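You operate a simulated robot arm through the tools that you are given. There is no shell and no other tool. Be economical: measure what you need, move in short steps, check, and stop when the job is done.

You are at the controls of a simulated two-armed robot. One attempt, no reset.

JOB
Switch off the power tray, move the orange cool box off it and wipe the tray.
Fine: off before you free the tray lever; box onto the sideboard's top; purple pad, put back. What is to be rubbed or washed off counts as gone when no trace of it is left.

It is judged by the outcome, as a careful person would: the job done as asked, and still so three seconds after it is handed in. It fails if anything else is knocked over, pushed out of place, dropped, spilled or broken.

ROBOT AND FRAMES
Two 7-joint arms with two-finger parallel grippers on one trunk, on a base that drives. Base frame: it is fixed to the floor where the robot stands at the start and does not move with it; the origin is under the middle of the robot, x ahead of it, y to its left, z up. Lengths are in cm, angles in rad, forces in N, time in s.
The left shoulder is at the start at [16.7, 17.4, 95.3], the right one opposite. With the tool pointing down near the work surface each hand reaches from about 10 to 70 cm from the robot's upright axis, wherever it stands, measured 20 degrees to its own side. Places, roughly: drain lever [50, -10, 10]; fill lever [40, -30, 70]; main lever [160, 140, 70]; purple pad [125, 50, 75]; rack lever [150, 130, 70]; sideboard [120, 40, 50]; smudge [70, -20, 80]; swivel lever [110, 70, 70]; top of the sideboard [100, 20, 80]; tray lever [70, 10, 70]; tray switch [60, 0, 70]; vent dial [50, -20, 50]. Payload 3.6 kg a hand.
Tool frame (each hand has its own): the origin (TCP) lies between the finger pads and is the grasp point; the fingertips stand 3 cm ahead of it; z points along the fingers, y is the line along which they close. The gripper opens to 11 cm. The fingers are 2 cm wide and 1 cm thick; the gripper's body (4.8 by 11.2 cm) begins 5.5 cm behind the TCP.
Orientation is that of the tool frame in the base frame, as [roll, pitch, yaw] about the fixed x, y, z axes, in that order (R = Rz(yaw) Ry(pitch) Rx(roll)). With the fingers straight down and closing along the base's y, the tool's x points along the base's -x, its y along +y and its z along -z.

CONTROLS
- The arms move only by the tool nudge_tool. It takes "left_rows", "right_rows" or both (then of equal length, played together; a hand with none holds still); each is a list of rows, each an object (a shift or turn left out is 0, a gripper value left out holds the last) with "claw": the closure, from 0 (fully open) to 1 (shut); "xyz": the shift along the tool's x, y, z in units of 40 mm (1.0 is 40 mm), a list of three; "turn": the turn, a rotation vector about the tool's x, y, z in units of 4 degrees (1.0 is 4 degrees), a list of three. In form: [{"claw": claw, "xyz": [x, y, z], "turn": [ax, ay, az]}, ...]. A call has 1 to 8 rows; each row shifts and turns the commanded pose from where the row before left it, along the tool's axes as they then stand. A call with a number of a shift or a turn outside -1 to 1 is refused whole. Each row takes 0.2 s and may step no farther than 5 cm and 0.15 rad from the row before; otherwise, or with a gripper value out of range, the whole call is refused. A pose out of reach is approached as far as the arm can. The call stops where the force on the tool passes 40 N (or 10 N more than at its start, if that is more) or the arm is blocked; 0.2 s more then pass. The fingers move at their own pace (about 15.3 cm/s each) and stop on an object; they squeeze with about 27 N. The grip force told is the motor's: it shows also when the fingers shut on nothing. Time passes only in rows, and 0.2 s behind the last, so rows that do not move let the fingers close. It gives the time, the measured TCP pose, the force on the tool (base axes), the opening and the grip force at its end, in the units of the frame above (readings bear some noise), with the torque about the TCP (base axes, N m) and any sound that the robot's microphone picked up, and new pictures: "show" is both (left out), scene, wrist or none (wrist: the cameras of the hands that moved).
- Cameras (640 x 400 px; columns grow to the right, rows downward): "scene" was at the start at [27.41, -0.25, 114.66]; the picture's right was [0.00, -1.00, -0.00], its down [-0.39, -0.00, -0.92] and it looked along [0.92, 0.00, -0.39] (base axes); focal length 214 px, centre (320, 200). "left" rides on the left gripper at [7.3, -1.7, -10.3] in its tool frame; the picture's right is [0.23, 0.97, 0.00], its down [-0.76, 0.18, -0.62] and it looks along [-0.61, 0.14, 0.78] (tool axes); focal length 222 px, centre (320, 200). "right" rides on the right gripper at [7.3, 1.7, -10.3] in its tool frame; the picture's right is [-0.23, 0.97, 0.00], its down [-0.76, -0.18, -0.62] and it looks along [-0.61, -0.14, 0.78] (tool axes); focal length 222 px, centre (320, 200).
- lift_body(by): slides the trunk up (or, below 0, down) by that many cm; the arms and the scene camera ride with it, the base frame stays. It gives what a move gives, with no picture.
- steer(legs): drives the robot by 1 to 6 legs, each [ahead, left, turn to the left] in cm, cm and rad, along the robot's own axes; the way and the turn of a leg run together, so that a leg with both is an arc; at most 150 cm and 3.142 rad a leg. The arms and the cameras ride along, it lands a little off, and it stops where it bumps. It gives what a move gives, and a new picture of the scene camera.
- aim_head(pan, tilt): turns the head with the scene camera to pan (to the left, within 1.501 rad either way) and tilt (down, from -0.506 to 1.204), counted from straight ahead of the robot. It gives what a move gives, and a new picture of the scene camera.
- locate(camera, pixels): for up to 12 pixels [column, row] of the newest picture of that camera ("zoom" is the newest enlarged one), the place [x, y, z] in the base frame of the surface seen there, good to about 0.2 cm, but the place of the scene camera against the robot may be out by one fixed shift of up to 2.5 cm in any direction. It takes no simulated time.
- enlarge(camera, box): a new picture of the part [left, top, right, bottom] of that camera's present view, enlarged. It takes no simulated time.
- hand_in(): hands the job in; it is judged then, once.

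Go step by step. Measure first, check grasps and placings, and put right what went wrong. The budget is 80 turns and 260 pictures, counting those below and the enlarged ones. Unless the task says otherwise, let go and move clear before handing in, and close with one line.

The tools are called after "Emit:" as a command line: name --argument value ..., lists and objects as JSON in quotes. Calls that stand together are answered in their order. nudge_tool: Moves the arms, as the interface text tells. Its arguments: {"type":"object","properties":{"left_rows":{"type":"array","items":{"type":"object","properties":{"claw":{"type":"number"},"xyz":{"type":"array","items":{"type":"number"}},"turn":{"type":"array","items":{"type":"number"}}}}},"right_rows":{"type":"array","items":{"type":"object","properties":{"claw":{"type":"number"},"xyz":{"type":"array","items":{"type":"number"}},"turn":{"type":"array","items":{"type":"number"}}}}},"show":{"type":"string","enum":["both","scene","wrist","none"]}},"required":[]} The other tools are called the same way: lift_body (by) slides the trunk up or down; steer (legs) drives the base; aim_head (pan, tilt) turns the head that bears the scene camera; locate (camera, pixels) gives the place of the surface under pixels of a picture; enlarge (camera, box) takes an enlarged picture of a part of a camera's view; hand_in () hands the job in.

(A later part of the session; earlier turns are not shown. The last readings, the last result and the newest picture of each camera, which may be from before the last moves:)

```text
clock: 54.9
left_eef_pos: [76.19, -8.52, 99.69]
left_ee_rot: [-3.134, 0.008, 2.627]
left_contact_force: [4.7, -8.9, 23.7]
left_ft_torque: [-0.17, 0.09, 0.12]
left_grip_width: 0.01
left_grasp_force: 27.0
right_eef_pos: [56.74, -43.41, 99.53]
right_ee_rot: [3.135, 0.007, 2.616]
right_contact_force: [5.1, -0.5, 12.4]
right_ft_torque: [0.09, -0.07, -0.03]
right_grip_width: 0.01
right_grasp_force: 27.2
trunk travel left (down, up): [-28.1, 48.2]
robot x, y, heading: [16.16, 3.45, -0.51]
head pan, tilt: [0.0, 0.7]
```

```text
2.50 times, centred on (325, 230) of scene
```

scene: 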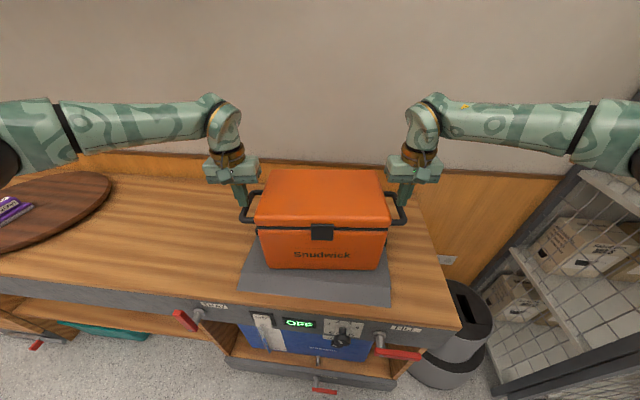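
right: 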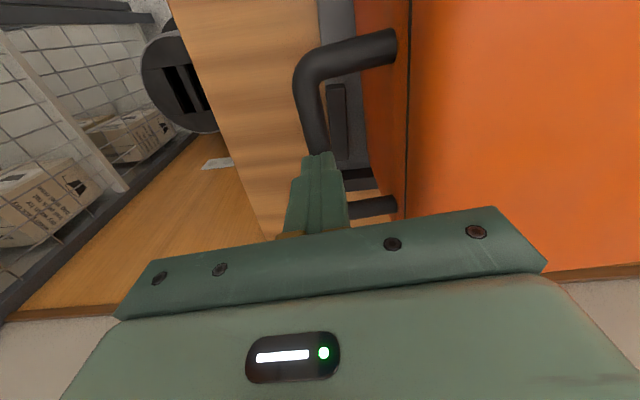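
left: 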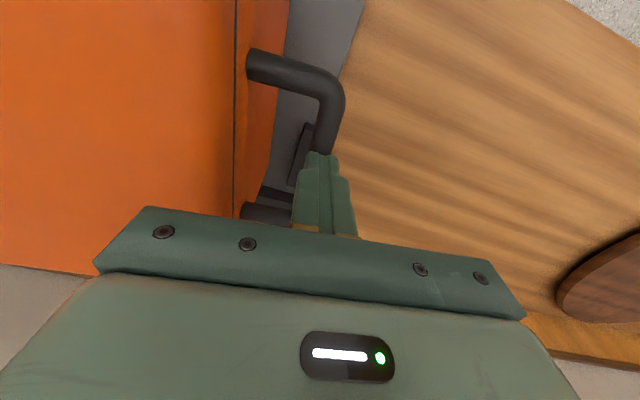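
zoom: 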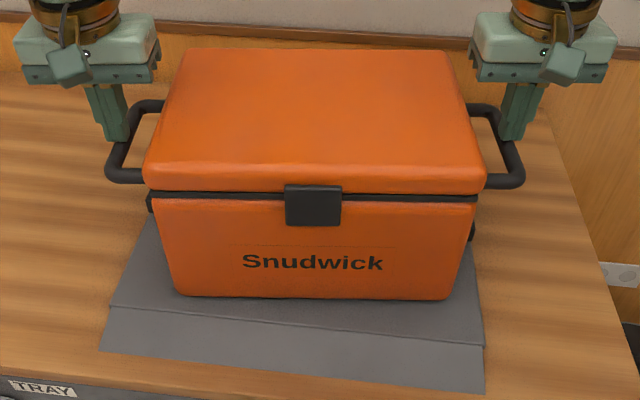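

The clamps are clear of the box, so it was only the grip sliding off the round bar. I'll tilt both hands inward by about 52° so the outer finger sits under the bar and carries the load.

Emit:
nudge_tool --left_rows '[{"claw": 0.65, "xyz": [0, 0, -0.5]}, {"xyz": [0, 0.6, 0]}, {"xyz": [0, 0.6, 0.1]}, {"turn": [1, 0, 0]}, {"turn": [1, 0, 0]}, {"turn": [1, 0, 0]}, {"turn": [1, 0, 0]}, {"turn": [1, 0, 0]}]' --right_rows '[{"claw": 0.65, "xyz": [0, 0, -0.5]}, {"xyz": [0, -0.6, 0]}, {"xyz": [0, -0.6, 0.1]}, {"turn": [-1, 0, 0]}, {"turn": [-1, 0, 0]}, {"turn": [-1, 0, 0]}, {"turn": [-1, 0, 0]}, {"turn": [-1, 0, 0]}]' --show "none"

Emit:
nudge_tool --left_rows '[{"turn": [1, 0, 0]}, {"turn": [1, 0, 0]}, {"turn": [1, 0, 0]}, {"turn": [1, 0, 0]}, {"turn": [1, 0, 0]}, {"turn": [1, 0, 0]}, {"turn": [1, 0, 0]}, {"turn": [1, 0, 0]}]' --right_rows '[{"turn": [-1, 0, 0]}, {"turn": [-1, 0, 0]}, {"turn": [-1, 0, 0]}, {"turn": [-1, 0, 0]}, {"turn": [-1, 0, 0]}, {"turn": [-1, 0, 0]}, {"turn": [-1, 0, 0]}, {"turn": [-1, 0, 0]}]' --show "both"

```text
clock: 56.7
left_eef_pos: [78.68, -4.09, 100.81]
left_ee_rot: [-2.995, 0.002, 2.633]
left_contact_force: [-0.6, 0.5, 0.0]
left_ft_torque: [-0.01, 0.03, 0.0]
left_grip_width: 3.86
left_grasp_force: 0.1
left hand out of reach, approached as far as the arm can: row 6, 7, 8
right_eef_pos: [54.31, -47.53, 101.01]
right_ee_rot: [3.134, 0.002, 2.617]
right_contact_force: [0.3, -0.1, -0.7]
right_ft_torque: [-0.02, -0.02, 0.0]
right_grip_width: 3.82
right_grasp_force: 0.1
right hand out of reach, approached as far as the arm can: row 4, 5, 6, 7, 8
trunk travel left (down, up): [-28.1, 48.2]
robot x, y, heading: [15.82, 3.67, -0.515]
head pan, tilt: [0.0, 0.7]
```

```text
clock: 58.5
left_eef_pos: [78.78, -4.09, 100.9]
left_ee_rot: [-2.994, 0.001, 2.632]
left_contact_force: [0.7, 0.1, 1.4]
left_ft_torque: [0.03, 0.03, 0.02]
left_grip_width: 3.86
left_grasp_force: 0.0
left hand out of reach, approached as far as the arm can: row 1, 2, 3, 4, 5, 6, 7, 8
right_eef_pos: [54.28, -47.6, 101.02]
right_ee_rot: [3.135, 0.001, 2.617]
right_contact_force: [0.1, -0.3, 0.2]
right_ft_torque: [-0.01, -0.02, -0.01]
right_grip_width: 3.86
right_grasp_force: 0.1
right hand out of reach, approached as far as the arm can: row 1, 2, 3, 4, 5, 6, 7, 8
trunk travel left (down, up): [-28.1, 48.2]
robot x, y, heading: [15.93, 3.56, -0.517]
head pan, tilt: [0.0, 0.7]
```

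scene: 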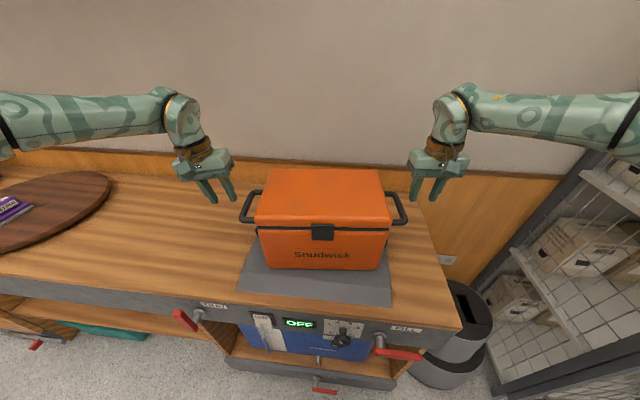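
right: 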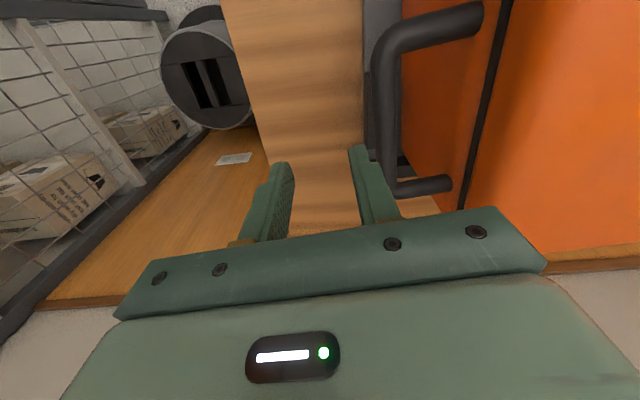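
left: 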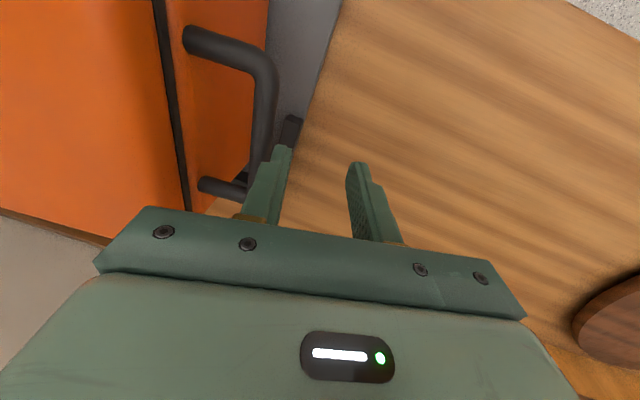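

The arms are too stretched to tilt inward here, so I need the base closer. I'll look down to check clearance between my base and the bench's levers.

Emit:
aim_head --pan 0 --tilt 1.2

Emit:
locate --camera "scene" --pixels '[[320, 380], [320, 300], [320, 200], [250, 395], [400, 395], [320, 350]]'

```text
clock: 59.4
left_eef_pos: [78.69, -4.07, 100.74]
left_ee_rot: [-2.995, 0.002, 2.632]
left_contact_force: [-0.3, 0.0, 0.2]
left_ft_torque: [0.0, -0.02, 0.03]
left_grip_width: 3.84
left_grasp_force: 0.0
right_eef_pos: [54.21, -47.6, 100.95]
right_ee_rot: [3.136, 0.002, 2.617]
right_contact_force: [0.4, -0.4, -1.0]
right_ft_torque: [0.02, 0.0, 0.0]
right_grip_width: 3.85
right_grasp_force: 0.1
trunk travel left (down, up): [-28.1, 48.2]
robot x, y, heading: [15.68, 3.58, -0.515]
head pan, tilt: [0.0, 1.201]
```

scene: 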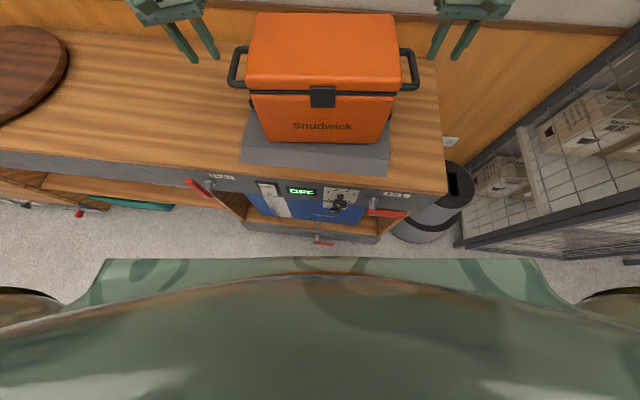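

```text
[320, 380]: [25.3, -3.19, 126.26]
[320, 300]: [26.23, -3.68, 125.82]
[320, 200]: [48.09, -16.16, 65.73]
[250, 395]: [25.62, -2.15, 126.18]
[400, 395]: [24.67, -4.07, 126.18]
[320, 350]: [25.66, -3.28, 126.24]
```

Emit:
locate --camera "scene" --pixels '[[200, 262], [320, 260], [450, 262], [320, 243], [110, 262], [535, 265], [405, 213], [192, 184], [320, 250]]'

```text
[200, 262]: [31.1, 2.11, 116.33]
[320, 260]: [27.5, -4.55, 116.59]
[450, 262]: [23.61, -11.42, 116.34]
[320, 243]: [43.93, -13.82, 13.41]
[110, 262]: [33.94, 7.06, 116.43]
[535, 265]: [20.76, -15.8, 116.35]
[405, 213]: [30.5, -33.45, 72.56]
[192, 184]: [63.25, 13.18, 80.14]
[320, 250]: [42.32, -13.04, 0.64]
```

My base clears the drain lever by an unknown amount, but another 3 cm is safe. I'll drive in 3 cm, pull the hands back to bar mid-depth and try a moderate inward tilt nearer the bars.

Emit:
steer --legs '[[3, 0, 0]]'

Emit:
nudge_tool --left_rows '[{"xyz": [0.45, -0.3, 0]}, {"xyz": [0.45, -0.3, 0]}, {"turn": [1, 0, 0]}, {"turn": [1, 0, 0]}, {"turn": [1, 0, 0]}, {"turn": [1, 0, 0]}, {"turn": [1, 0, 0]}, {"turn": [1, 0, 0]}]' --right_rows '[{"xyz": [0.45, 0.3, 0]}, {"xyz": [0.45, 0.3, 0]}, {"turn": [-1, 0, 0]}, {"turn": [-1, 0, 0]}, {"turn": [-1, 0, 0]}, {"turn": [-1, 0, 0]}, {"turn": [-1, 0, 0]}, {"turn": [-1, 0, 0]}]' --show "none"

```text
clock: 60.3
left_eef_pos: [81.51, -5.61, 100.8]
left_ee_rot: [-2.995, 0.001, 2.632]
left_contact_force: [0.4, 0.4, 0.4]
left_ft_torque: [-0.01, 0.04, -0.02]
left_grip_width: 3.87
left_grasp_force: 0.0
right_eef_pos: [56.98, -49.03, 100.94]
right_ee_rot: [3.134, 0.0, 2.616]
right_contact_force: [0.5, -0.4, -0.2]
right_ft_torque: [0.04, 0.0, -0.03]
right_grip_width: 3.86
right_grasp_force: 0.0
trunk travel left (down, up): [-28.1, 48.2]
robot x, y, heading: [18.67, 1.69, -0.52]
head pan, tilt: [0.0, 1.201]
```

scene: 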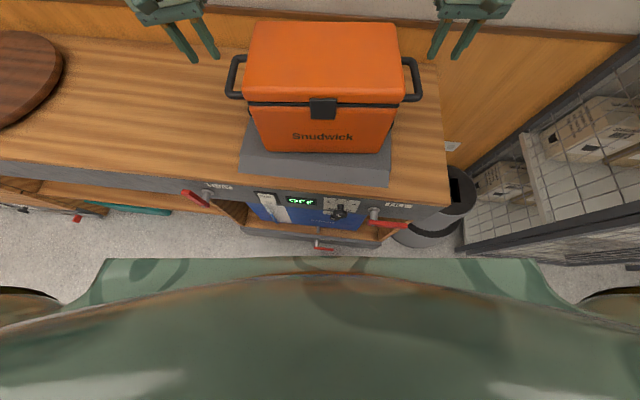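

```text
clock: 62.1
left_eef_pos: [77.04, -5.94, 101.11]
left_ee_rot: [-2.576, 0.0, 2.632]
left_contact_force: [0.5, -1.3, -1.0]
left_ft_torque: [-0.05, -0.02, 0.01]
left_grip_width: 3.86
left_grasp_force: 0.1
right_eef_pos: [55.08, -45.3, 101.17]
right_ee_rot: [2.716, 0.002, 2.618]
right_contact_force: [0.2, 0.4, 0.1]
right_ft_torque: [-0.02, 0.0, 0.0]
right_grip_width: 3.84
right_grasp_force: 0.0
trunk travel left (down, up): [-28.1, 48.2]
robot x, y, heading: [18.14, 1.69, -0.516]
head pan, tilt: [0.0, 1.201]
```

Closer in, the tilt works: 32° on the left and 24° on the right. I'll continue to about 52°.

Emit:
nudge_tool --left_rows '[{"turn": [1, 0, 0]}, {"turn": [1, 0, 0]}, {"turn": [1, 0, 0]}, {"turn": [1, 0, 0]}, {"turn": [1, 0, 0]}, {}, {}]' --right_rows '[{"turn": [-1, 0, 0]}, {"turn": [-1, 0, 0]}, {"turn": [-1, 0, 0]}, {"turn": [-1, 0, 0]}, {"turn": [-1, 0, 0]}, {"turn": [-1, 0, 0]}, {"turn": [-1, 0, 0]}]' --show "both"

```text
clock: 63.7
left_eef_pos: [76.94, -5.84, 101.22]
left_ee_rot: [-2.576, 0.001, 2.631]
left_contact_force: [0.7, 0.9, -0.9]
left_ft_torque: [0.02, 0.0, -0.01]
left_grip_width: 3.86
left_grasp_force: 0.1
left hand out of reach, approached as far as the arm can: row 1, 2, 3, 4, 5
right_eef_pos: [54.96, -45.23, 101.0]
right_ee_rot: [2.648, 0.001, 2.609]
right_contact_force: [-0.3, -0.1, 0.5]
right_ft_torque: [0.01, -0.01, 0.03]
right_grip_width: 3.89
right_grasp_force: 0.0
right hand out of reach, approached as far as the arm can: row 2, 3, 4, 5, 6, 7
trunk travel left (down, up): [-28.1, 48.2]
robot x, y, heading: [18.61, 1.9, -0.518]
head pan, tilt: [0.0, 1.201]
```

scene: 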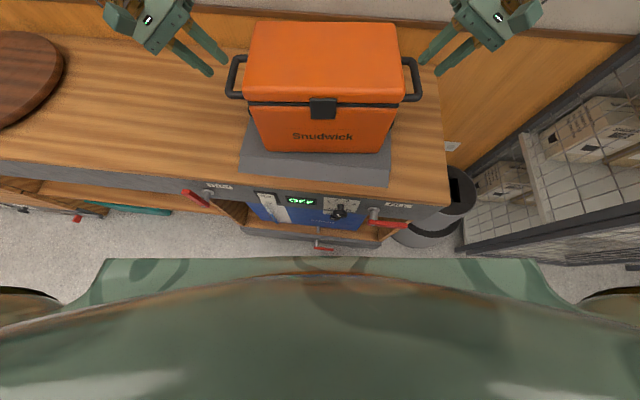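
right: 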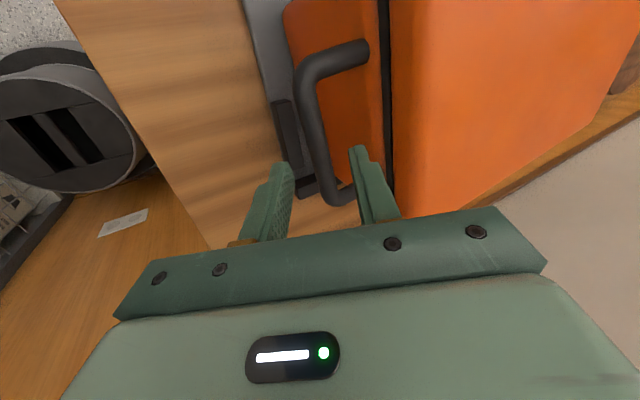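
left: 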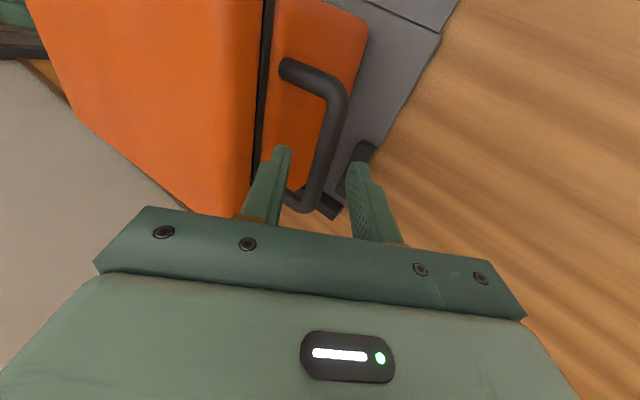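

The left tilt is 32° and the right 28°, enough to put the outer fingers under the bars. I'll slide both hands in along their axes to the bar centres.

Emit:
nudge_tool --left_rows '[{"xyz": [-0.05, 0.028, 0.381]}, {"xyz": [-0.05, 0.028, 0.381]}, {"xyz": [-0.05, 0.028, 0.381]}, {"xyz": [-0.05, 0.028, 0.381]}, {}]' --right_rows '[{"xyz": [-0.02, 0, 0.367]}, {"xyz": [-0.02, 0, 0.367]}, {"xyz": [-0.02, 0, 0.367]}, {"xyz": [-0.02, 0, 0.367]}, {}]' --show "wrist"

Emit:
locate --camera "left" --pixels '[[340, 130], [330, 165], [318, 205]]'

Emit:
locate --camera "right" --pixels '[[310, 130], [318, 165], [325, 205]]'

```text
clock: 64.9
left_eef_pos: [76.39, -8.8, 95.7]
left_ee_rot: [-2.576, 0.004, 2.634]
left_contact_force: [-0.3, -0.1, 0.1]
left_ft_torque: [0.02, 0.0, -0.02]
left_grip_width: 3.86
left_grasp_force: 0.1
right_eef_pos: [56.58, -42.85, 95.96]
right_ee_rot: [2.648, 0.005, 2.607]
right_contact_force: [-0.1, 0.4, 0.0]
right_ft_torque: [0.01, 0.01, 0.02]
right_grip_width: 3.87
right_grasp_force: 0.2
trunk travel left (down, up): [-28.1, 48.2]
robot x, y, heading: [18.99, 2.04, -0.516]
head pan, tilt: [0.0, 1.201]
```

right: 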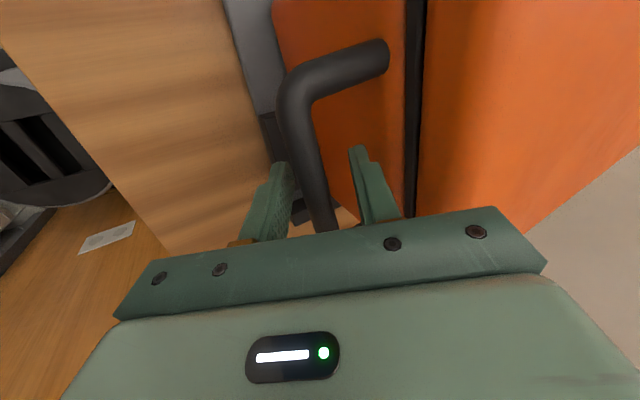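
left: 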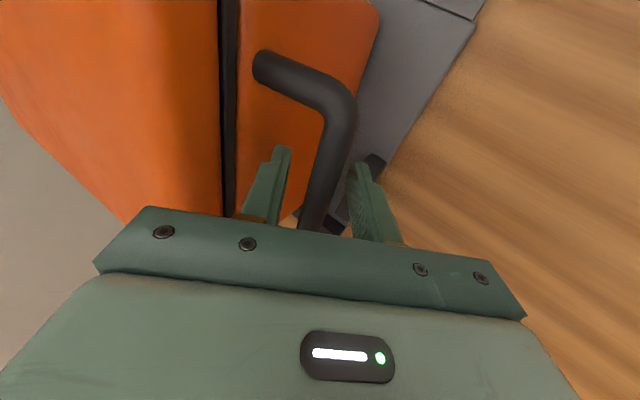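

```text
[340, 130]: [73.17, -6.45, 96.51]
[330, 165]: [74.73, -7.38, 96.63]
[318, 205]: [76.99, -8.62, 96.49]
```

```text
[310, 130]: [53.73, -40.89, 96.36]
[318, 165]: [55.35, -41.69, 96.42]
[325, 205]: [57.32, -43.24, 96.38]
```

Both bars are centred between the fingers. I'll try a few more degrees of tilt here, then close and lift very slowly with the arms.

Emit:
nudge_tool --left_rows '[{"turn": [1, 0, 0]}, {"turn": [1, 0, 0]}, {"turn": [1, 0, 0]}, {}, {"claw": 1}, {"claw": 1}, {"claw": 1}]' --right_rows '[{"turn": [-1, 0, 0]}, {"turn": [-1, 0, 0]}, {"turn": [-1, 0, 0]}, {}, {"claw": 1}, {"claw": 1}, {"claw": 1}]' --show "wrist"

```text
clock: 66.5
left_eef_pos: [76.34, -8.73, 95.81]
left_ee_rot: [-2.505, 0.002, 2.633]
left_contact_force: [0.9, 7.7, 2.5]
left_ft_torque: [-0.13, -0.11, -0.47]
left_grip_width: 1.58
left_grasp_force: 26.9
left hand out of reach, approached as far as the arm can: row 2, 3
right_eef_pos: [56.47, -43.15, 95.89]
right_ee_rot: [2.511, 0.002, 2.6]
right_contact_force: [-2.7, -5.7, -0.1]
right_ft_torque: [-0.19, -0.15, 0.41]
right_grip_width: 1.56
right_grasp_force: 26.9
right hand out of reach, approached as far as the arm can: row 3
trunk travel left (down, up): [-28.1, 48.2]
robot x, y, heading: [18.6, 2.06, -0.52]
head pan, tilt: [0.0, 1.201]
```

right: 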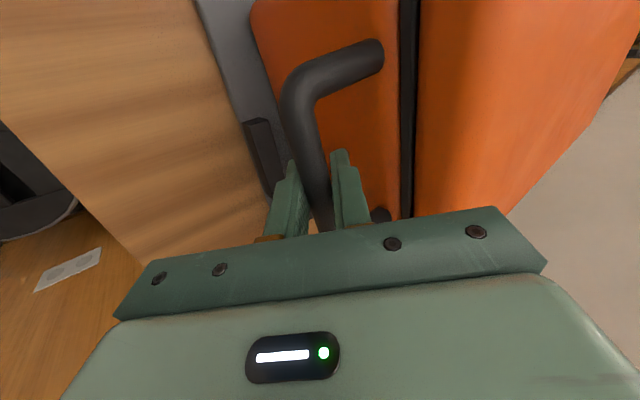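
left: 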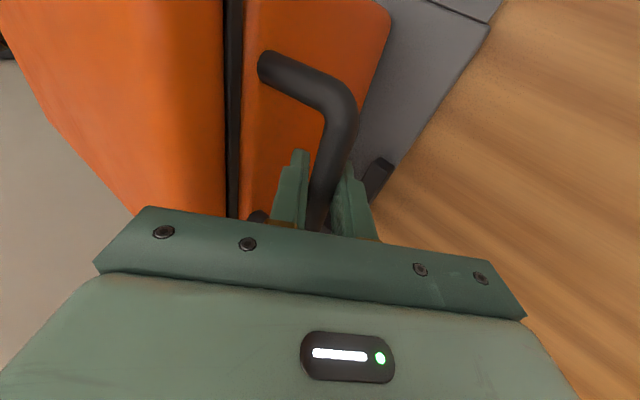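

Gripped at a 36° tilt with low internal force. I'll lift 1 cm with the trunk and read the forces.

Emit:
lift_body --by 0.6

Emit:
lift_body --by 0.6

```text
clock: 67.0
left_eef_pos: [76.49, -8.76, 96.23]
left_ee_rot: [-2.507, 0.0, 2.636]
left_contact_force: [9.3, 13.0, -6.9]
left_ft_torque: [-0.03, -0.27, -0.33]
left_grip_width: 1.56
left_grasp_force: 26.6
right_eef_pos: [56.65, -43.04, 96.47]
right_ee_rot: [2.51, 0.003, 2.599]
right_contact_force: [-8.0, -12.9, -5.6]
right_ft_torque: [0.17, 0.27, 0.84]
right_grip_width: 1.58
right_grasp_force: 27.2
trunk travel left (down, up): [-28.7, 47.6]
robot x, y, heading: [18.59, 2.36, -0.516]
head pan, tilt: [0.0, 1.201]
```

```text
clock: 67.6
left_eef_pos: [76.65, -8.72, 96.73]
left_ee_rot: [-2.507, 0.001, 2.637]
left_contact_force: [12.5, 21.4, -6.0]
left_ft_torque: [0.02, 0.01, -0.57]
left_grip_width: 1.61
left_grasp_force: 26.9
right_eef_pos: [56.76, -43.09, 96.93]
right_ee_rot: [2.511, 0.002, 2.596]
right_contact_force: [-12.0, -21.1, -5.6]
right_ft_torque: [-0.09, 0.13, 0.65]
right_grip_width: 1.57
right_grasp_force: 26.9
trunk travel left (down, up): [-29.3, 47.0]
robot x, y, heading: [18.58, 2.39, -0.519]
head pan, tilt: [0.0, 1.201]
```

The hands are squeezing inward at about 24 N. I'll check whether the box actually rose.

Emit:
nudge_tool --left_rows '[{"xyz": [0, 0.06, -0.04]}]' --right_rows '[{"xyz": [0, -0.06, -0.04]}]' --show "both"

Emit:
locate --camera "left" --pixels '[[340, 130], [330, 165], [320, 200]]'

Emit:
locate --camera "scene" --pixels '[[320, 50], [260, 50], [380, 50], [320, 85]]'

```text
clock: 68.0
left_eef_pos: [76.48, -8.75, 96.93]
left_ee_rot: [-2.509, 0.0, 2.635]
left_contact_force: [15.9, 26.2, -6.2]
left_ft_torque: [0.08, 0.0, -0.55]
left_grip_width: 1.56
left_grasp_force: 26.7
right_eef_pos: [56.75, -43.04, 96.84]
right_ee_rot: [2.511, 0.001, 2.597]
right_contact_force: [-15.6, -25.3, -5.2]
right_ft_torque: [-0.04, 0.05, 0.55]
right_grip_width: 1.57
right_grasp_force: 26.8
trunk travel left (down, up): [-29.3, 47.0]
robot x, y, heading: [18.64, 2.19, -0.522]
head pan, tilt: [0.0, 1.201]
```

scene: 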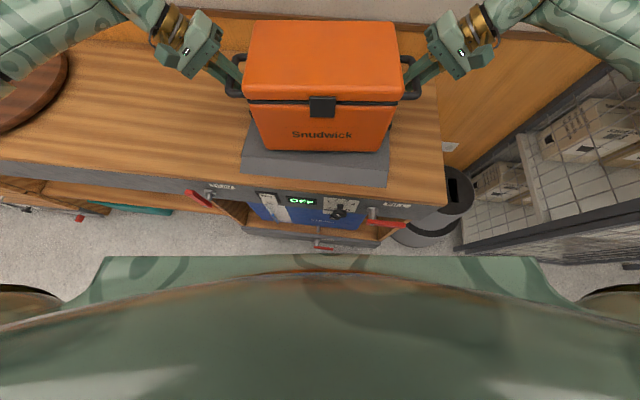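
right: 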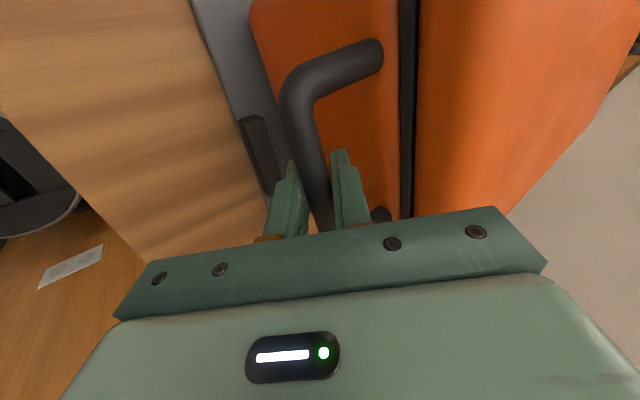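
left: 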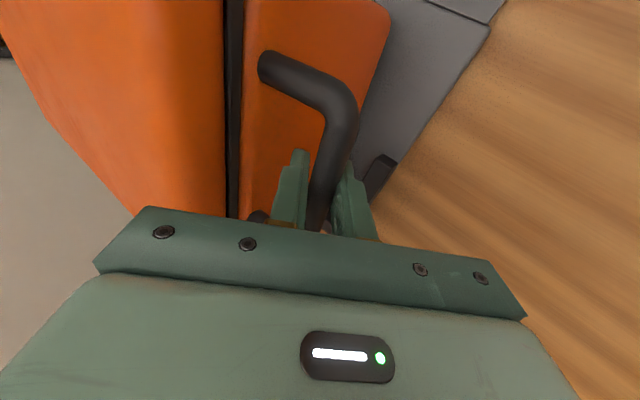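

```text
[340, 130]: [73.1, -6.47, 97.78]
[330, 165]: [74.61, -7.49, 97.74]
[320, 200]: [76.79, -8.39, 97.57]
```

```text
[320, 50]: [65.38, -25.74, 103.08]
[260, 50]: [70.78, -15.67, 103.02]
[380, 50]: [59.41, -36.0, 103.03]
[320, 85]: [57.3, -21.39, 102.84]
```

The box is up by 1.15 cm (bar z 97.7, lid 103.0) and light, at about 12 N in total. I'll relieve the inward squeeze and keep lifting.

Emit:
nudge_tool --left_rows '[{"xyz": [0, 0.1, -0.07]}, {}, {}]' --right_rows '[{"xyz": [0, -0.1, -0.07]}, {}, {}]' --show "none"

Emit:
lift_body --by 1.5

```text
clock: 68.8
left_eef_pos: [76.39, -8.66, 96.93]
left_ee_rot: [-2.508, 0.003, 2.635]
left_contact_force: [17.6, 30.3, -6.5]
left_ft_torque: [0.15, 0.09, -0.56]
left_grip_width: 1.56
left_grasp_force: 26.6
left hand out of reach, approached as far as the arm can: row 1
right_eef_pos: [56.7, -42.99, 96.99]
right_ee_rot: [2.51, 0.003, 2.594]
right_contact_force: [-17.5, -30.0, -6.4]
right_ft_torque: [-0.13, -0.05, 0.4]
right_grip_width: 1.59
right_grasp_force: 27.0
right hand out of reach, approached as far as the arm can: row 1
trunk travel left (down, up): [-29.3, 47.0]
robot x, y, heading: [18.55, 1.97, -0.516]
head pan, tilt: [0.0, 1.201]
```

```text
clock: 69.4
left_eef_pos: [76.36, -8.72, 98.8]
left_ee_rot: [-2.51, 0.006, 2.639]
left_contact_force: [12.0, 19.2, -6.8]
left_ft_torque: [0.07, 0.03, -0.72]
left_grip_width: 1.57
left_grasp_force: 26.9
right_eef_pos: [56.63, -43.0, 98.72]
right_ee_rot: [2.507, 0.006, 2.591]
right_contact_force: [-10.7, -19.7, -6.5]
right_ft_torque: [-0.01, 0.03, 0.75]
right_grip_width: 1.58
right_grasp_force: 26.9
trunk travel left (down, up): [-30.8, 45.5]
robot x, y, heading: [18.67, 2.28, -0.52]
head pan, tilt: [0.0, 1.201]
```

The grip is steady and the squeeze eased to 22 N. I'll keep lifting in steps until I'm clear of the clamp blocks.

Emit:
lift_body --by 2.5

Emit:
lift_body --by 2.5

Emit:
aim_head --pan 0.25 --tilt 0.9

```text
clock: 70.1
left_eef_pos: [76.18, -8.64, 101.8]
left_ee_rot: [-2.506, 0.021, 2.646]
left_contact_force: [2.3, 2.1, -6.1]
left_ft_torque: [-0.05, -0.13, -0.55]
left_grip_width: 1.57
left_grasp_force: 26.4
right_eef_pos: [56.42, -42.73, 101.95]
right_ee_rot: [2.511, 0.022, 2.587]
right_contact_force: [-2.2, -3.3, -7.1]
right_ft_torque: [0.12, 0.21, 0.82]
right_grip_width: 1.58
right_grasp_force: 27.0
trunk travel left (down, up): [-33.3, 43.0]
robot x, y, heading: [18.4, 2.22, -0.516]
head pan, tilt: [0.0, 1.201]
```

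```text
clock: 70.8
left_eef_pos: [75.98, -8.44, 105.0]
left_ee_rot: [-2.508, 0.033, 2.647]
left_contact_force: [-4.9, -9.1, -6.8]
left_ft_torque: [0.08, 0.0, -0.71]
left_grip_width: 1.6
left_grasp_force: 26.5
right_eef_pos: [56.12, -42.79, 105.11]
right_ee_rot: [2.511, 0.032, 2.584]
right_contact_force: [4.5, 8.4, -6.5]
right_ft_torque: [0.0, 0.04, 0.66]
right_grip_width: 1.61
right_grasp_force: 27.4
trunk travel left (down, up): [-35.8, 40.5]
robot x, y, heading: [18.68, 1.89, -0.514]
head pan, tilt: [0.0, 1.201]
```

```text
clock: 71.6
left_eef_pos: [75.94, -8.42, 105.07]
left_ee_rot: [-2.509, 0.034, 2.649]
left_contact_force: [-10.2, -19.8, -7.4]
left_ft_torque: [0.12, 0.09, -0.78]
left_grip_width: 1.6
left_grasp_force: 26.6
right_eef_pos: [56.11, -42.74, 105.24]
right_ee_rot: [2.512, 0.035, 2.583]
right_contact_force: [10.8, 19.0, -6.4]
right_ft_torque: [-0.05, -0.04, 0.65]
right_grip_width: 1.61
right_grasp_force: 26.8
trunk travel left (down, up): [-35.8, 40.5]
robot x, y, heading: [18.5, 1.95, -0.512]
head pan, tilt: [0.25, 0.901]
```

scene: 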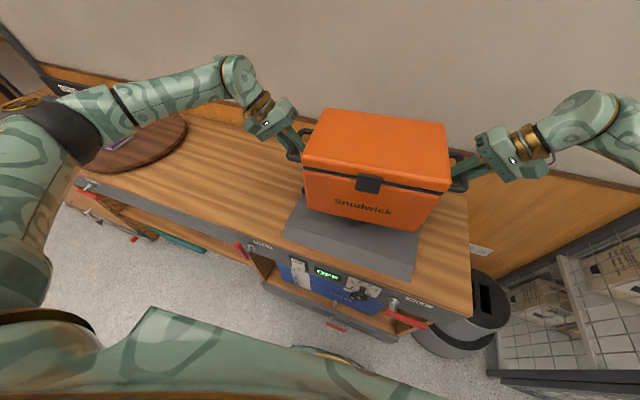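

The box is about 9 cm up and level to within 2°. I'll measure the free area between the tray and the disc.

Emit:
nudge_tool --left_rows '[{"xyz": [0, -0.05, 0.035]}, {}]' --right_rows '[{"xyz": [0, 0.05, 0.035]}, {}]' --show "none"

Emit:
locate --camera "scene" --pixels '[[188, 130], [180, 148], [160, 162], [130, 171], [284, 235], [302, 200], [414, 278], [470, 290], [230, 222], [250, 135], [210, 105], [222, 240]]'

Emit:
enlarge --camera "scene" --box '[60, 80, 320, 260]'

```text
clock: 72.2
left_eef_pos: [76.12, -8.54, 104.96]
left_ee_rot: [-2.51, 0.034, 2.654]
left_contact_force: [-0.3, -0.8, -5.7]
left_ft_torque: [0.08, 0.07, -0.74]
left_grip_width: 1.63
left_grasp_force: 26.7
right_eef_pos: [56.22, -42.83, 105.02]
right_ee_rot: [2.514, 0.035, 2.577]
right_contact_force: [0.3, -0.3, -7.0]
right_ft_torque: [-0.03, 0.06, 0.67]
right_grip_width: 1.61
right_grasp_force: 26.8
trunk travel left (down, up): [-35.8, 40.5]
robot x, y, heading: [18.82, 2.05, -0.517]
head pan, tilt: [0.25, 0.901]
```

```text
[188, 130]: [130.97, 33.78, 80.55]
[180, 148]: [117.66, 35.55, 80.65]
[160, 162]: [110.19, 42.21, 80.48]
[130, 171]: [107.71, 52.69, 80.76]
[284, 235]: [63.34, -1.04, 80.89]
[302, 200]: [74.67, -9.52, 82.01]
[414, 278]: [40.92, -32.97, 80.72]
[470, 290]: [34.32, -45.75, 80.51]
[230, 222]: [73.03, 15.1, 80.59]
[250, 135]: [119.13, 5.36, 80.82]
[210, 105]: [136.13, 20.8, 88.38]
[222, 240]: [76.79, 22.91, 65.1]
```

```text
2.22 times, centred on (190, 170) of scene
```

zoom: 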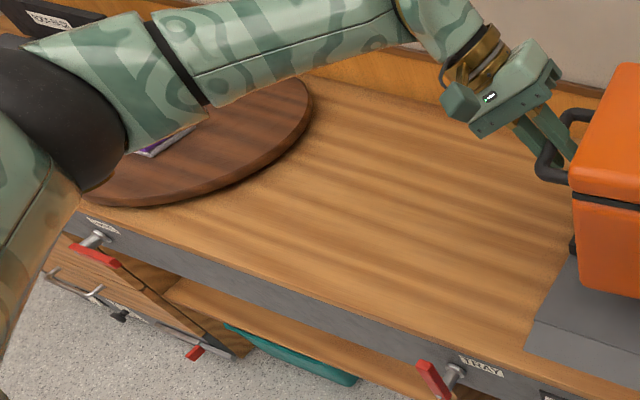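

The disc's right edge is at L≈99 and the tray's left edge at L≈38, so shifting the box 50 cm to the left along the bench fits. I'll check what protrudes at the floor first.

Emit:
locate --camera "zoom" --pixels '[[195, 352], [100, 255], [97, 292], [118, 315], [300, 370], [430, 375], [150, 385], [60, 275]]'

```text
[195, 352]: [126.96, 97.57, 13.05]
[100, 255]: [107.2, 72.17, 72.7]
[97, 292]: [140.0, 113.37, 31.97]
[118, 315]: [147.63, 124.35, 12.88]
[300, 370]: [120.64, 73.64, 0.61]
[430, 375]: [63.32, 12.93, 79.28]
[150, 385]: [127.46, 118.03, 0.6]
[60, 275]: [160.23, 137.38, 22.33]
```

Nothing protrudes near the path. I'll drive the box 50 cm to the left along the bench.

Emit:
steer --legs '[[3, 24.8, 0], [3, 24.8, 0]]'

Emit:
aim_head --pan 0.0 --tilt 1.0

Emit:
locate --camera "scene" --pixels '[[320, 110], [330, 200], [440, 200], [200, 200], [250, 180]]'

```text
clock: 75.5
left_eef_pos: [105.93, 31.57, 104.98]
left_ee_rot: [-2.51, 0.034, 2.647]
left_contact_force: [17.1, 29.0, -6.5]
left_ft_torque: [0.05, 0.01, -0.75]
left_grip_width: 1.6
left_grasp_force: 26.3
right_eef_pos: [86.03, -2.79, 105.05]
right_ee_rot: [2.517, 0.037, 2.572]
right_contact_force: [-16.8, -29.0, -5.9]
right_ft_torque: [-0.11, 0.09, 0.64]
right_grip_width: 1.59
right_grasp_force: 26.6
trunk travel left (down, up): [-35.8, 40.5]
robot x, y, heading: [48.65, 42.7, -0.524]
head pan, tilt: [0.25, 0.901]
```

scene: 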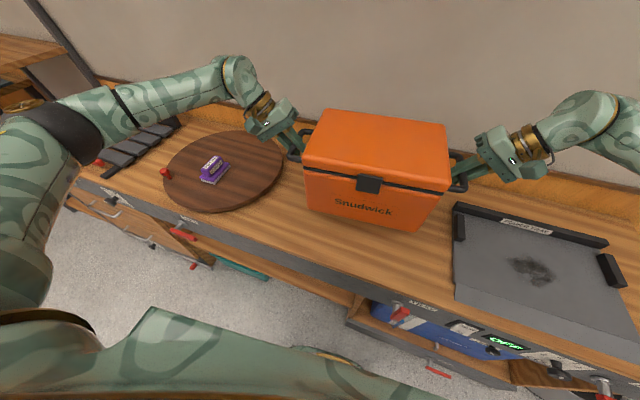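

```text
clock: 76.2
left_eef_pos: [105.87, 31.44, 105.06]
left_ee_rot: [-2.511, 0.035, 2.647]
left_contact_force: [0.7, 1.2, -6.5]
left_ft_torque: [0.06, 0.03, -0.67]
left_grip_width: 1.6
left_grasp_force: 26.9
right_eef_pos: [85.82, -2.72, 105.08]
right_ee_rot: [2.512, 0.037, 2.574]
right_contact_force: [-0.5, -1.6, -7.0]
right_ft_torque: [0.03, 0.02, 0.71]
right_grip_width: 1.57
right_grasp_force: 26.8
trunk travel left (down, up): [-35.8, 40.5]
robot x, y, heading: [48.36, 42.47, -0.523]
head pan, tilt: [0.0, 1.0]
```

scene: 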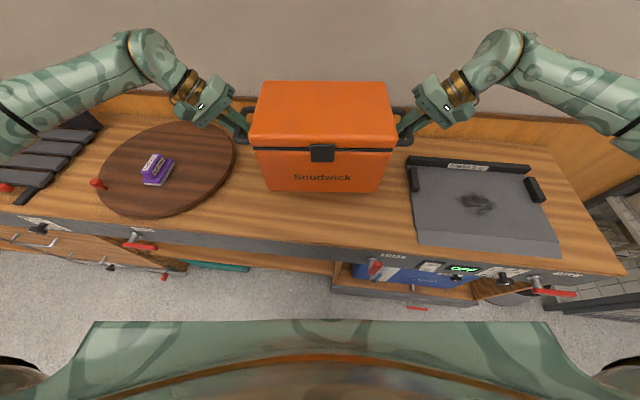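

```text
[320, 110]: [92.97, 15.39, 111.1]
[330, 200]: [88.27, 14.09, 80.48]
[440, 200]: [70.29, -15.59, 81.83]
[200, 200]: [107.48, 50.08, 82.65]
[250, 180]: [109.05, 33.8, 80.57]
```

The box hangs over clear bench between the disc and the tray, whose smudge is now visible at (475,203). I'll lower it in steps.

Emit:
lift_body --by -5

Emit:
lift_body --by -3

```text
clock: 77.1
left_eef_pos: [105.88, 31.5, 100.08]
left_ee_rot: [-2.511, 0.036, 2.648]
left_contact_force: [1.5, 2.3, -6.8]
left_ft_torque: [0.07, 0.02, -0.7]
left_grip_width: 1.61
left_grasp_force: 27.2
right_eef_pos: [85.81, -2.77, 100.15]
right_ee_rot: [2.512, 0.036, 2.573]
right_contact_force: [-1.5, -1.7, -5.9]
right_ft_torque: [-0.01, 0.03, 0.71]
right_grip_width: 1.62
right_grasp_force: 26.4
trunk travel left (down, up): [-30.8, 45.5]
robot x, y, heading: [48.37, 42.33, -0.523]
head pan, tilt: [0.0, 1.0]
```

```text
clock: 77.9
left_eef_pos: [105.93, 31.46, 97.04]
left_ee_rot: [-2.509, 0.036, 2.648]
left_contact_force: [1.9, 3.9, -5.4]
left_ft_torque: [0.05, 0.0, -0.7]
left_grip_width: 1.57
left_grasp_force: 26.7
right_eef_pos: [85.92, -2.84, 97.25]
right_ee_rot: [2.513, 0.036, 2.574]
right_contact_force: [-3.6, -4.8, -5.9]
right_ft_torque: [-0.02, 0.03, 0.68]
right_grip_width: 1.59
right_grasp_force: 27.3
trunk travel left (down, up): [-27.8, 48.5]
robot x, y, heading: [49.03, 41.96, -0.522]
head pan, tilt: [0.0, 1.0]
```

Emit:
lift_body --by -1.2

Emit:
lift_body --by -0.7

Emit:
lift_body --by -0.5

```text
clock: 78.5
left_eef_pos: [105.84, 31.48, 95.86]
left_ee_rot: [-2.512, 0.036, 2.647]
left_contact_force: [2.3, 4.0, -5.6]
left_ft_torque: [0.1, -0.01, -0.71]
left_grip_width: 1.59
left_grasp_force: 27.4
right_eef_pos: [85.84, -2.7, 95.93]
right_ee_rot: [2.516, 0.037, 2.572]
right_contact_force: [-3.6, -3.7, -6.8]
right_ft_torque: [-0.02, 0.08, 0.76]
right_grip_width: 1.62
right_grasp_force: 27.0
trunk travel left (down, up): [-26.6, 49.7]
robot x, y, heading: [48.39, 42.58, -0.522]
head pan, tilt: [0.0, 1.0]
```

```text
clock: 79.0
left_eef_pos: [105.95, 31.49, 95.1]
left_ee_rot: [-2.512, 0.034, 2.647]
left_contact_force: [3.4, 5.2, -5.9]
left_ft_torque: [0.1, 0.05, -0.7]
left_grip_width: 1.59
left_grasp_force: 27.1
right_eef_pos: [85.84, -2.64, 95.33]
right_ee_rot: [2.513, 0.036, 2.571]
right_contact_force: [-3.2, -5.0, -7.2]
right_ft_torque: [-0.04, 0.01, 0.62]
right_grip_width: 1.59
right_grasp_force: 26.7
trunk travel left (down, up): [-25.9, 50.4]
robot x, y, heading: [48.84, 42.21, -0.522]
head pan, tilt: [0.0, 1.0]
```

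```text
clock: 79.6
left_eef_pos: [105.97, 31.52, 94.62]
left_ee_rot: [-2.509, 0.036, 2.649]
left_contact_force: [5.6, 3.8, -0.6]
left_ft_torque: [-0.05, -0.05, -0.54]
left_grip_width: 1.61
left_grasp_force: 27.3
right_eef_pos: [85.89, -2.82, 94.73]
right_ee_rot: [2.513, 0.032, 2.571]
right_contact_force: [-3.3, -4.4, -4.7]
right_ft_torque: [0.13, 0.38, 0.8]
right_grip_width: 1.6
right_grasp_force: 26.7
trunk travel left (down, up): [-25.4, 50.9]
robot x, y, heading: [48.8, 42.22, -0.52]
head pan, tilt: [0.0, 1.0]
```

One edge of the box has touched. I'll lower a little more while levelling, then open the hands.

Emit:
lift_body --by -0.3

Emit:
nudge_tool --left_rows '[{"turn": [0, 0.4, 0]}, {}, {}]' --right_rows '[{"turn": [0, 0.4, 0]}, {}, {}]' --show "scene"

```text
clock: 80.1
left_eef_pos: [105.84, 31.45, 94.61]
left_ee_rot: [-2.512, 0.043, 2.649]
left_contact_force: [9.7, 1.3, 15.3]
left_ft_torque: [-0.01, 0.05, -0.38]
left_grip_width: 1.58
left_grasp_force: 27.1
right_eef_pos: [85.89, -2.83, 94.62]
right_ee_rot: [2.512, 0.04, 2.572]
right_contact_force: [0.2, -6.2, 2.4]
right_ft_torque: [0.1, 0.16, 0.37]
right_grip_width: 1.56
right_grasp_force: 27.5
trunk travel left (down, up): [-25.1, 51.2]
robot x, y, heading: [48.51, 42.28, -0.52]
head pan, tilt: [0.0, 1.0]
```

```text
clock: 80.9
left_eef_pos: [105.77, 31.41, 94.51]
left_ee_rot: [-2.509, 0.018, 2.63]
left_contact_force: [8.8, -3.0, 19.0]
left_ft_torque: [-0.24, -0.39, -0.01]
left_grip_width: 1.55
left_grasp_force: 26.8
right_eef_pos: [85.89, -2.82, 94.64]
right_ee_rot: [2.513, 0.014, 2.588]
right_contact_force: [2.8, -4.4, 5.7]
right_ft_torque: [-0.27, -0.6, -0.16]
right_grip_width: 1.55
right_grasp_force: 27.1
trunk travel left (down, up): [-25.1, 51.2]
robot x, y, heading: [48.52, 42.23, -0.521]
head pan, tilt: [0.0, 1.0]
```

scene: 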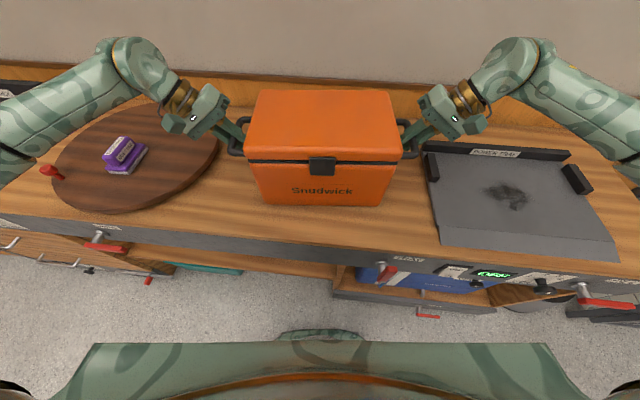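

The box is seated and pushing back up on the hands. I'll open and withdraw along the tool axes.

Emit:
nudge_tool --left_rows '[{"claw": 0.65}, {"claw": 0.65}, {"claw": 0.65, "xyz": [0, 0, -0.5]}, {"xyz": [0, 0, -0.5]}, {"xyz": [0, 0, -0.5]}, {"xyz": [0, 0, -0.5]}, {"xyz": [0, 0, -0.5]}, {"xyz": [0, 0, -0.5]}]' --right_rows '[{"claw": 0.65}, {"claw": 0.65}, {"claw": 0.65, "xyz": [0, 0, -0.5]}, {"xyz": [0, 0, -0.5]}, {"xyz": [0, 0, -0.5]}, {"xyz": [0, 0, -0.5]}, {"xyz": [0, 0, -0.5]}, {"xyz": [0, 0, -0.5]}]' --show "scene"

```text
clock: 82.7
left_eef_pos: [107.22, 34.08, 98.41]
left_ee_rot: [-2.513, 0.014, 2.632]
left_contact_force: [-0.2, 0.1, 0.1]
left_ft_torque: [0.02, 0.01, 0.02]
left_grip_width: 3.82
left_grasp_force: 0.0
left hand out of reach, approached as far as the arm can: row 5, 6, 7, 8
right_eef_pos: [84.22, -5.16, 98.59]
right_ee_rot: [2.515, 0.013, 2.589]
right_contact_force: [0.4, -0.3, 0.8]
right_ft_torque: [0.01, 0.05, -0.04]
right_grip_width: 3.84
right_grasp_force: 0.0
right hand out of reach, approached as far as the arm can: row 5, 6, 7, 8
trunk travel left (down, up): [-25.1, 51.2]
robot x, y, heading: [49.1, 42.28, -0.519]
head pan, tilt: [0.0, 1.0]
```

scene: 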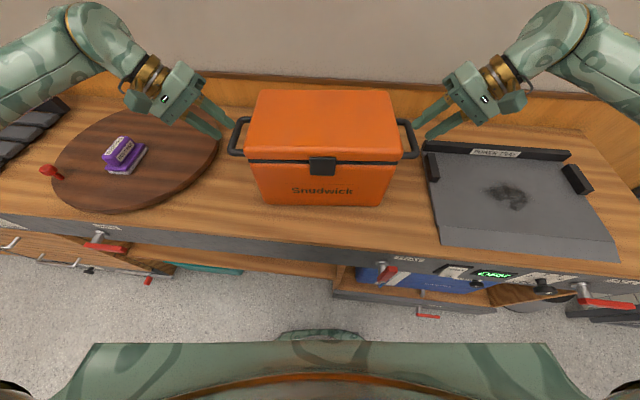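

Both hands are free and the box stands alone. I'll raise the trunk, set the hands vertical again, and measure the pad, the smudge and my base's front edge.

Emit:
locate --camera "scene" --pixels '[[320, 332], [285, 338], [355, 338], [120, 145], [105, 155], [142, 150], [128, 165], [508, 195], [485, 188], [528, 203], [510, 212], [495, 178]]'

Emit:
enlarge --camera "scene" --box '[30, 90, 230, 220]'

Emit:
enlarge --camera "scene" --box '[410, 130, 630, 270]'

Emit:
lift_body --by 12

Emit:
nudge_tool --left_rows '[{"turn": [-1, 0, 0]}, {"turn": [-1, 0, 0]}, {"turn": [-1, 0, 0]}, {"turn": [-1, 0, 0]}, {"turn": [-1, 0, 0]}, {"turn": [-1, 0, 0]}, {"turn": [-1, 0, 0]}, {"turn": [-1, 0, 0]}]' --right_rows '[{"turn": [1, 0, 0]}, {"turn": [1, 0, 0]}, {"turn": [1, 0, 0]}, {"turn": [1, 0, 0]}, {"turn": [1, 0, 0]}, {"turn": [1, 0, 0]}, {"turn": [1, 0, 0]}, {"turn": [1, 0, 0]}]' --show "scene"

```text
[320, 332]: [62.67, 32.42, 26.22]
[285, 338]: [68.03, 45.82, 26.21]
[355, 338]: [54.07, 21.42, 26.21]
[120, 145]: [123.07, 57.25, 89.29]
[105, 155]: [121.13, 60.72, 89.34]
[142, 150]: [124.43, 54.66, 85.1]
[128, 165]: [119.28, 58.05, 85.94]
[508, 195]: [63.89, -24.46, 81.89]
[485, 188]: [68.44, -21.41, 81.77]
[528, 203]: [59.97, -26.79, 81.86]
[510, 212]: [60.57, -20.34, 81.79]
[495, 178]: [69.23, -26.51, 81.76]
```

```text
3.08 times, centred on (130, 155) of scene
```

zoom: 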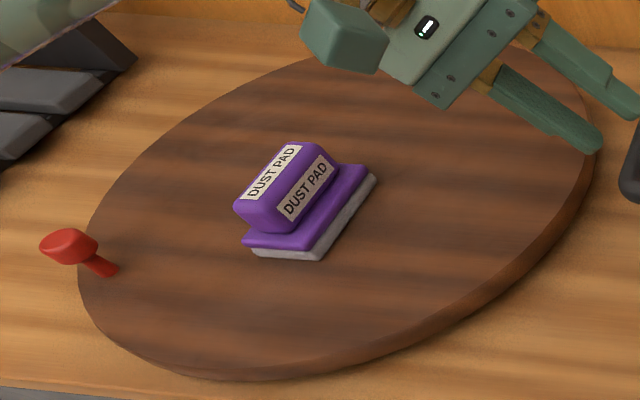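

```text
2.86 times, centred on (520, 200) of scene
```

zoom: 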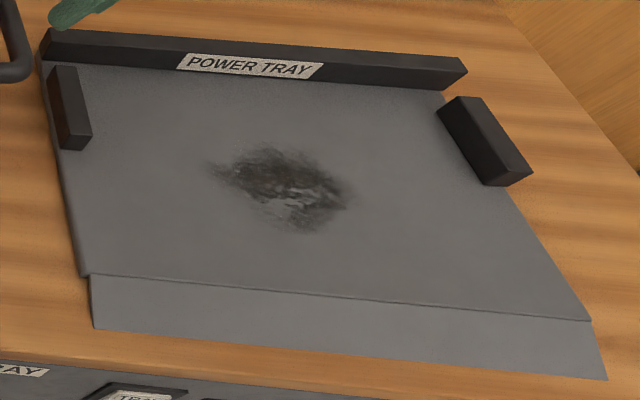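

```text
clock: 84.2
left_eef_pos: [105.47, 35.38, 115.14]
left_ee_rot: [-2.508, 0.112, 2.639]
left_contact_force: [1.5, 0.0, 0.0]
left_ft_torque: [-0.01, 0.01, 0.01]
left_grip_width: 3.83
left_grasp_force: 0.1
right_eef_pos: [82.32, -4.18, 114.95]
right_ee_rot: [2.511, 0.108, 2.582]
right_contact_force: [0.0, 0.4, -0.3]
right_ft_torque: [0.0, 0.02, 0.01]
right_grip_width: 3.86
right_grasp_force: 0.0
trunk travel left (down, up): [-37.1, 39.2]
robot x, y, heading: [48.91, 42.54, -0.521]
head pan, tilt: [0.0, 1.0]
```

```text
clock: 86.0
left_eef_pos: [105.39, 35.35, 115.1]
left_ee_rot: [-3.068, 0.112, 2.641]
left_contact_force: [0.1, -0.3, -0.1]
left_ft_torque: [-0.03, -0.01, -0.02]
left_grip_width: 3.85
left_grasp_force: 0.1
right_eef_pos: [82.4, -4.14, 115.12]
right_ee_rot: [3.072, 0.107, 2.58]
right_contact_force: [0.6, -0.2, 0.6]
right_ft_torque: [0.01, 0.0, -0.01]
right_grip_width: 3.85
right_grasp_force: 0.0
trunk travel left (down, up): [-37.1, 39.2]
robot x, y, heading: [48.33, 42.41, -0.516]
head pan, tilt: [0.0, 1.0]
```

scene: 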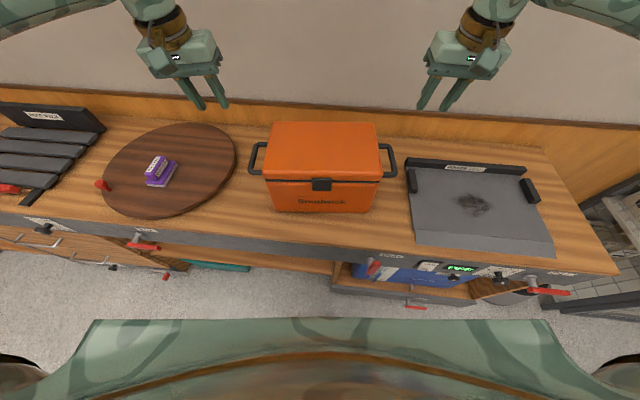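

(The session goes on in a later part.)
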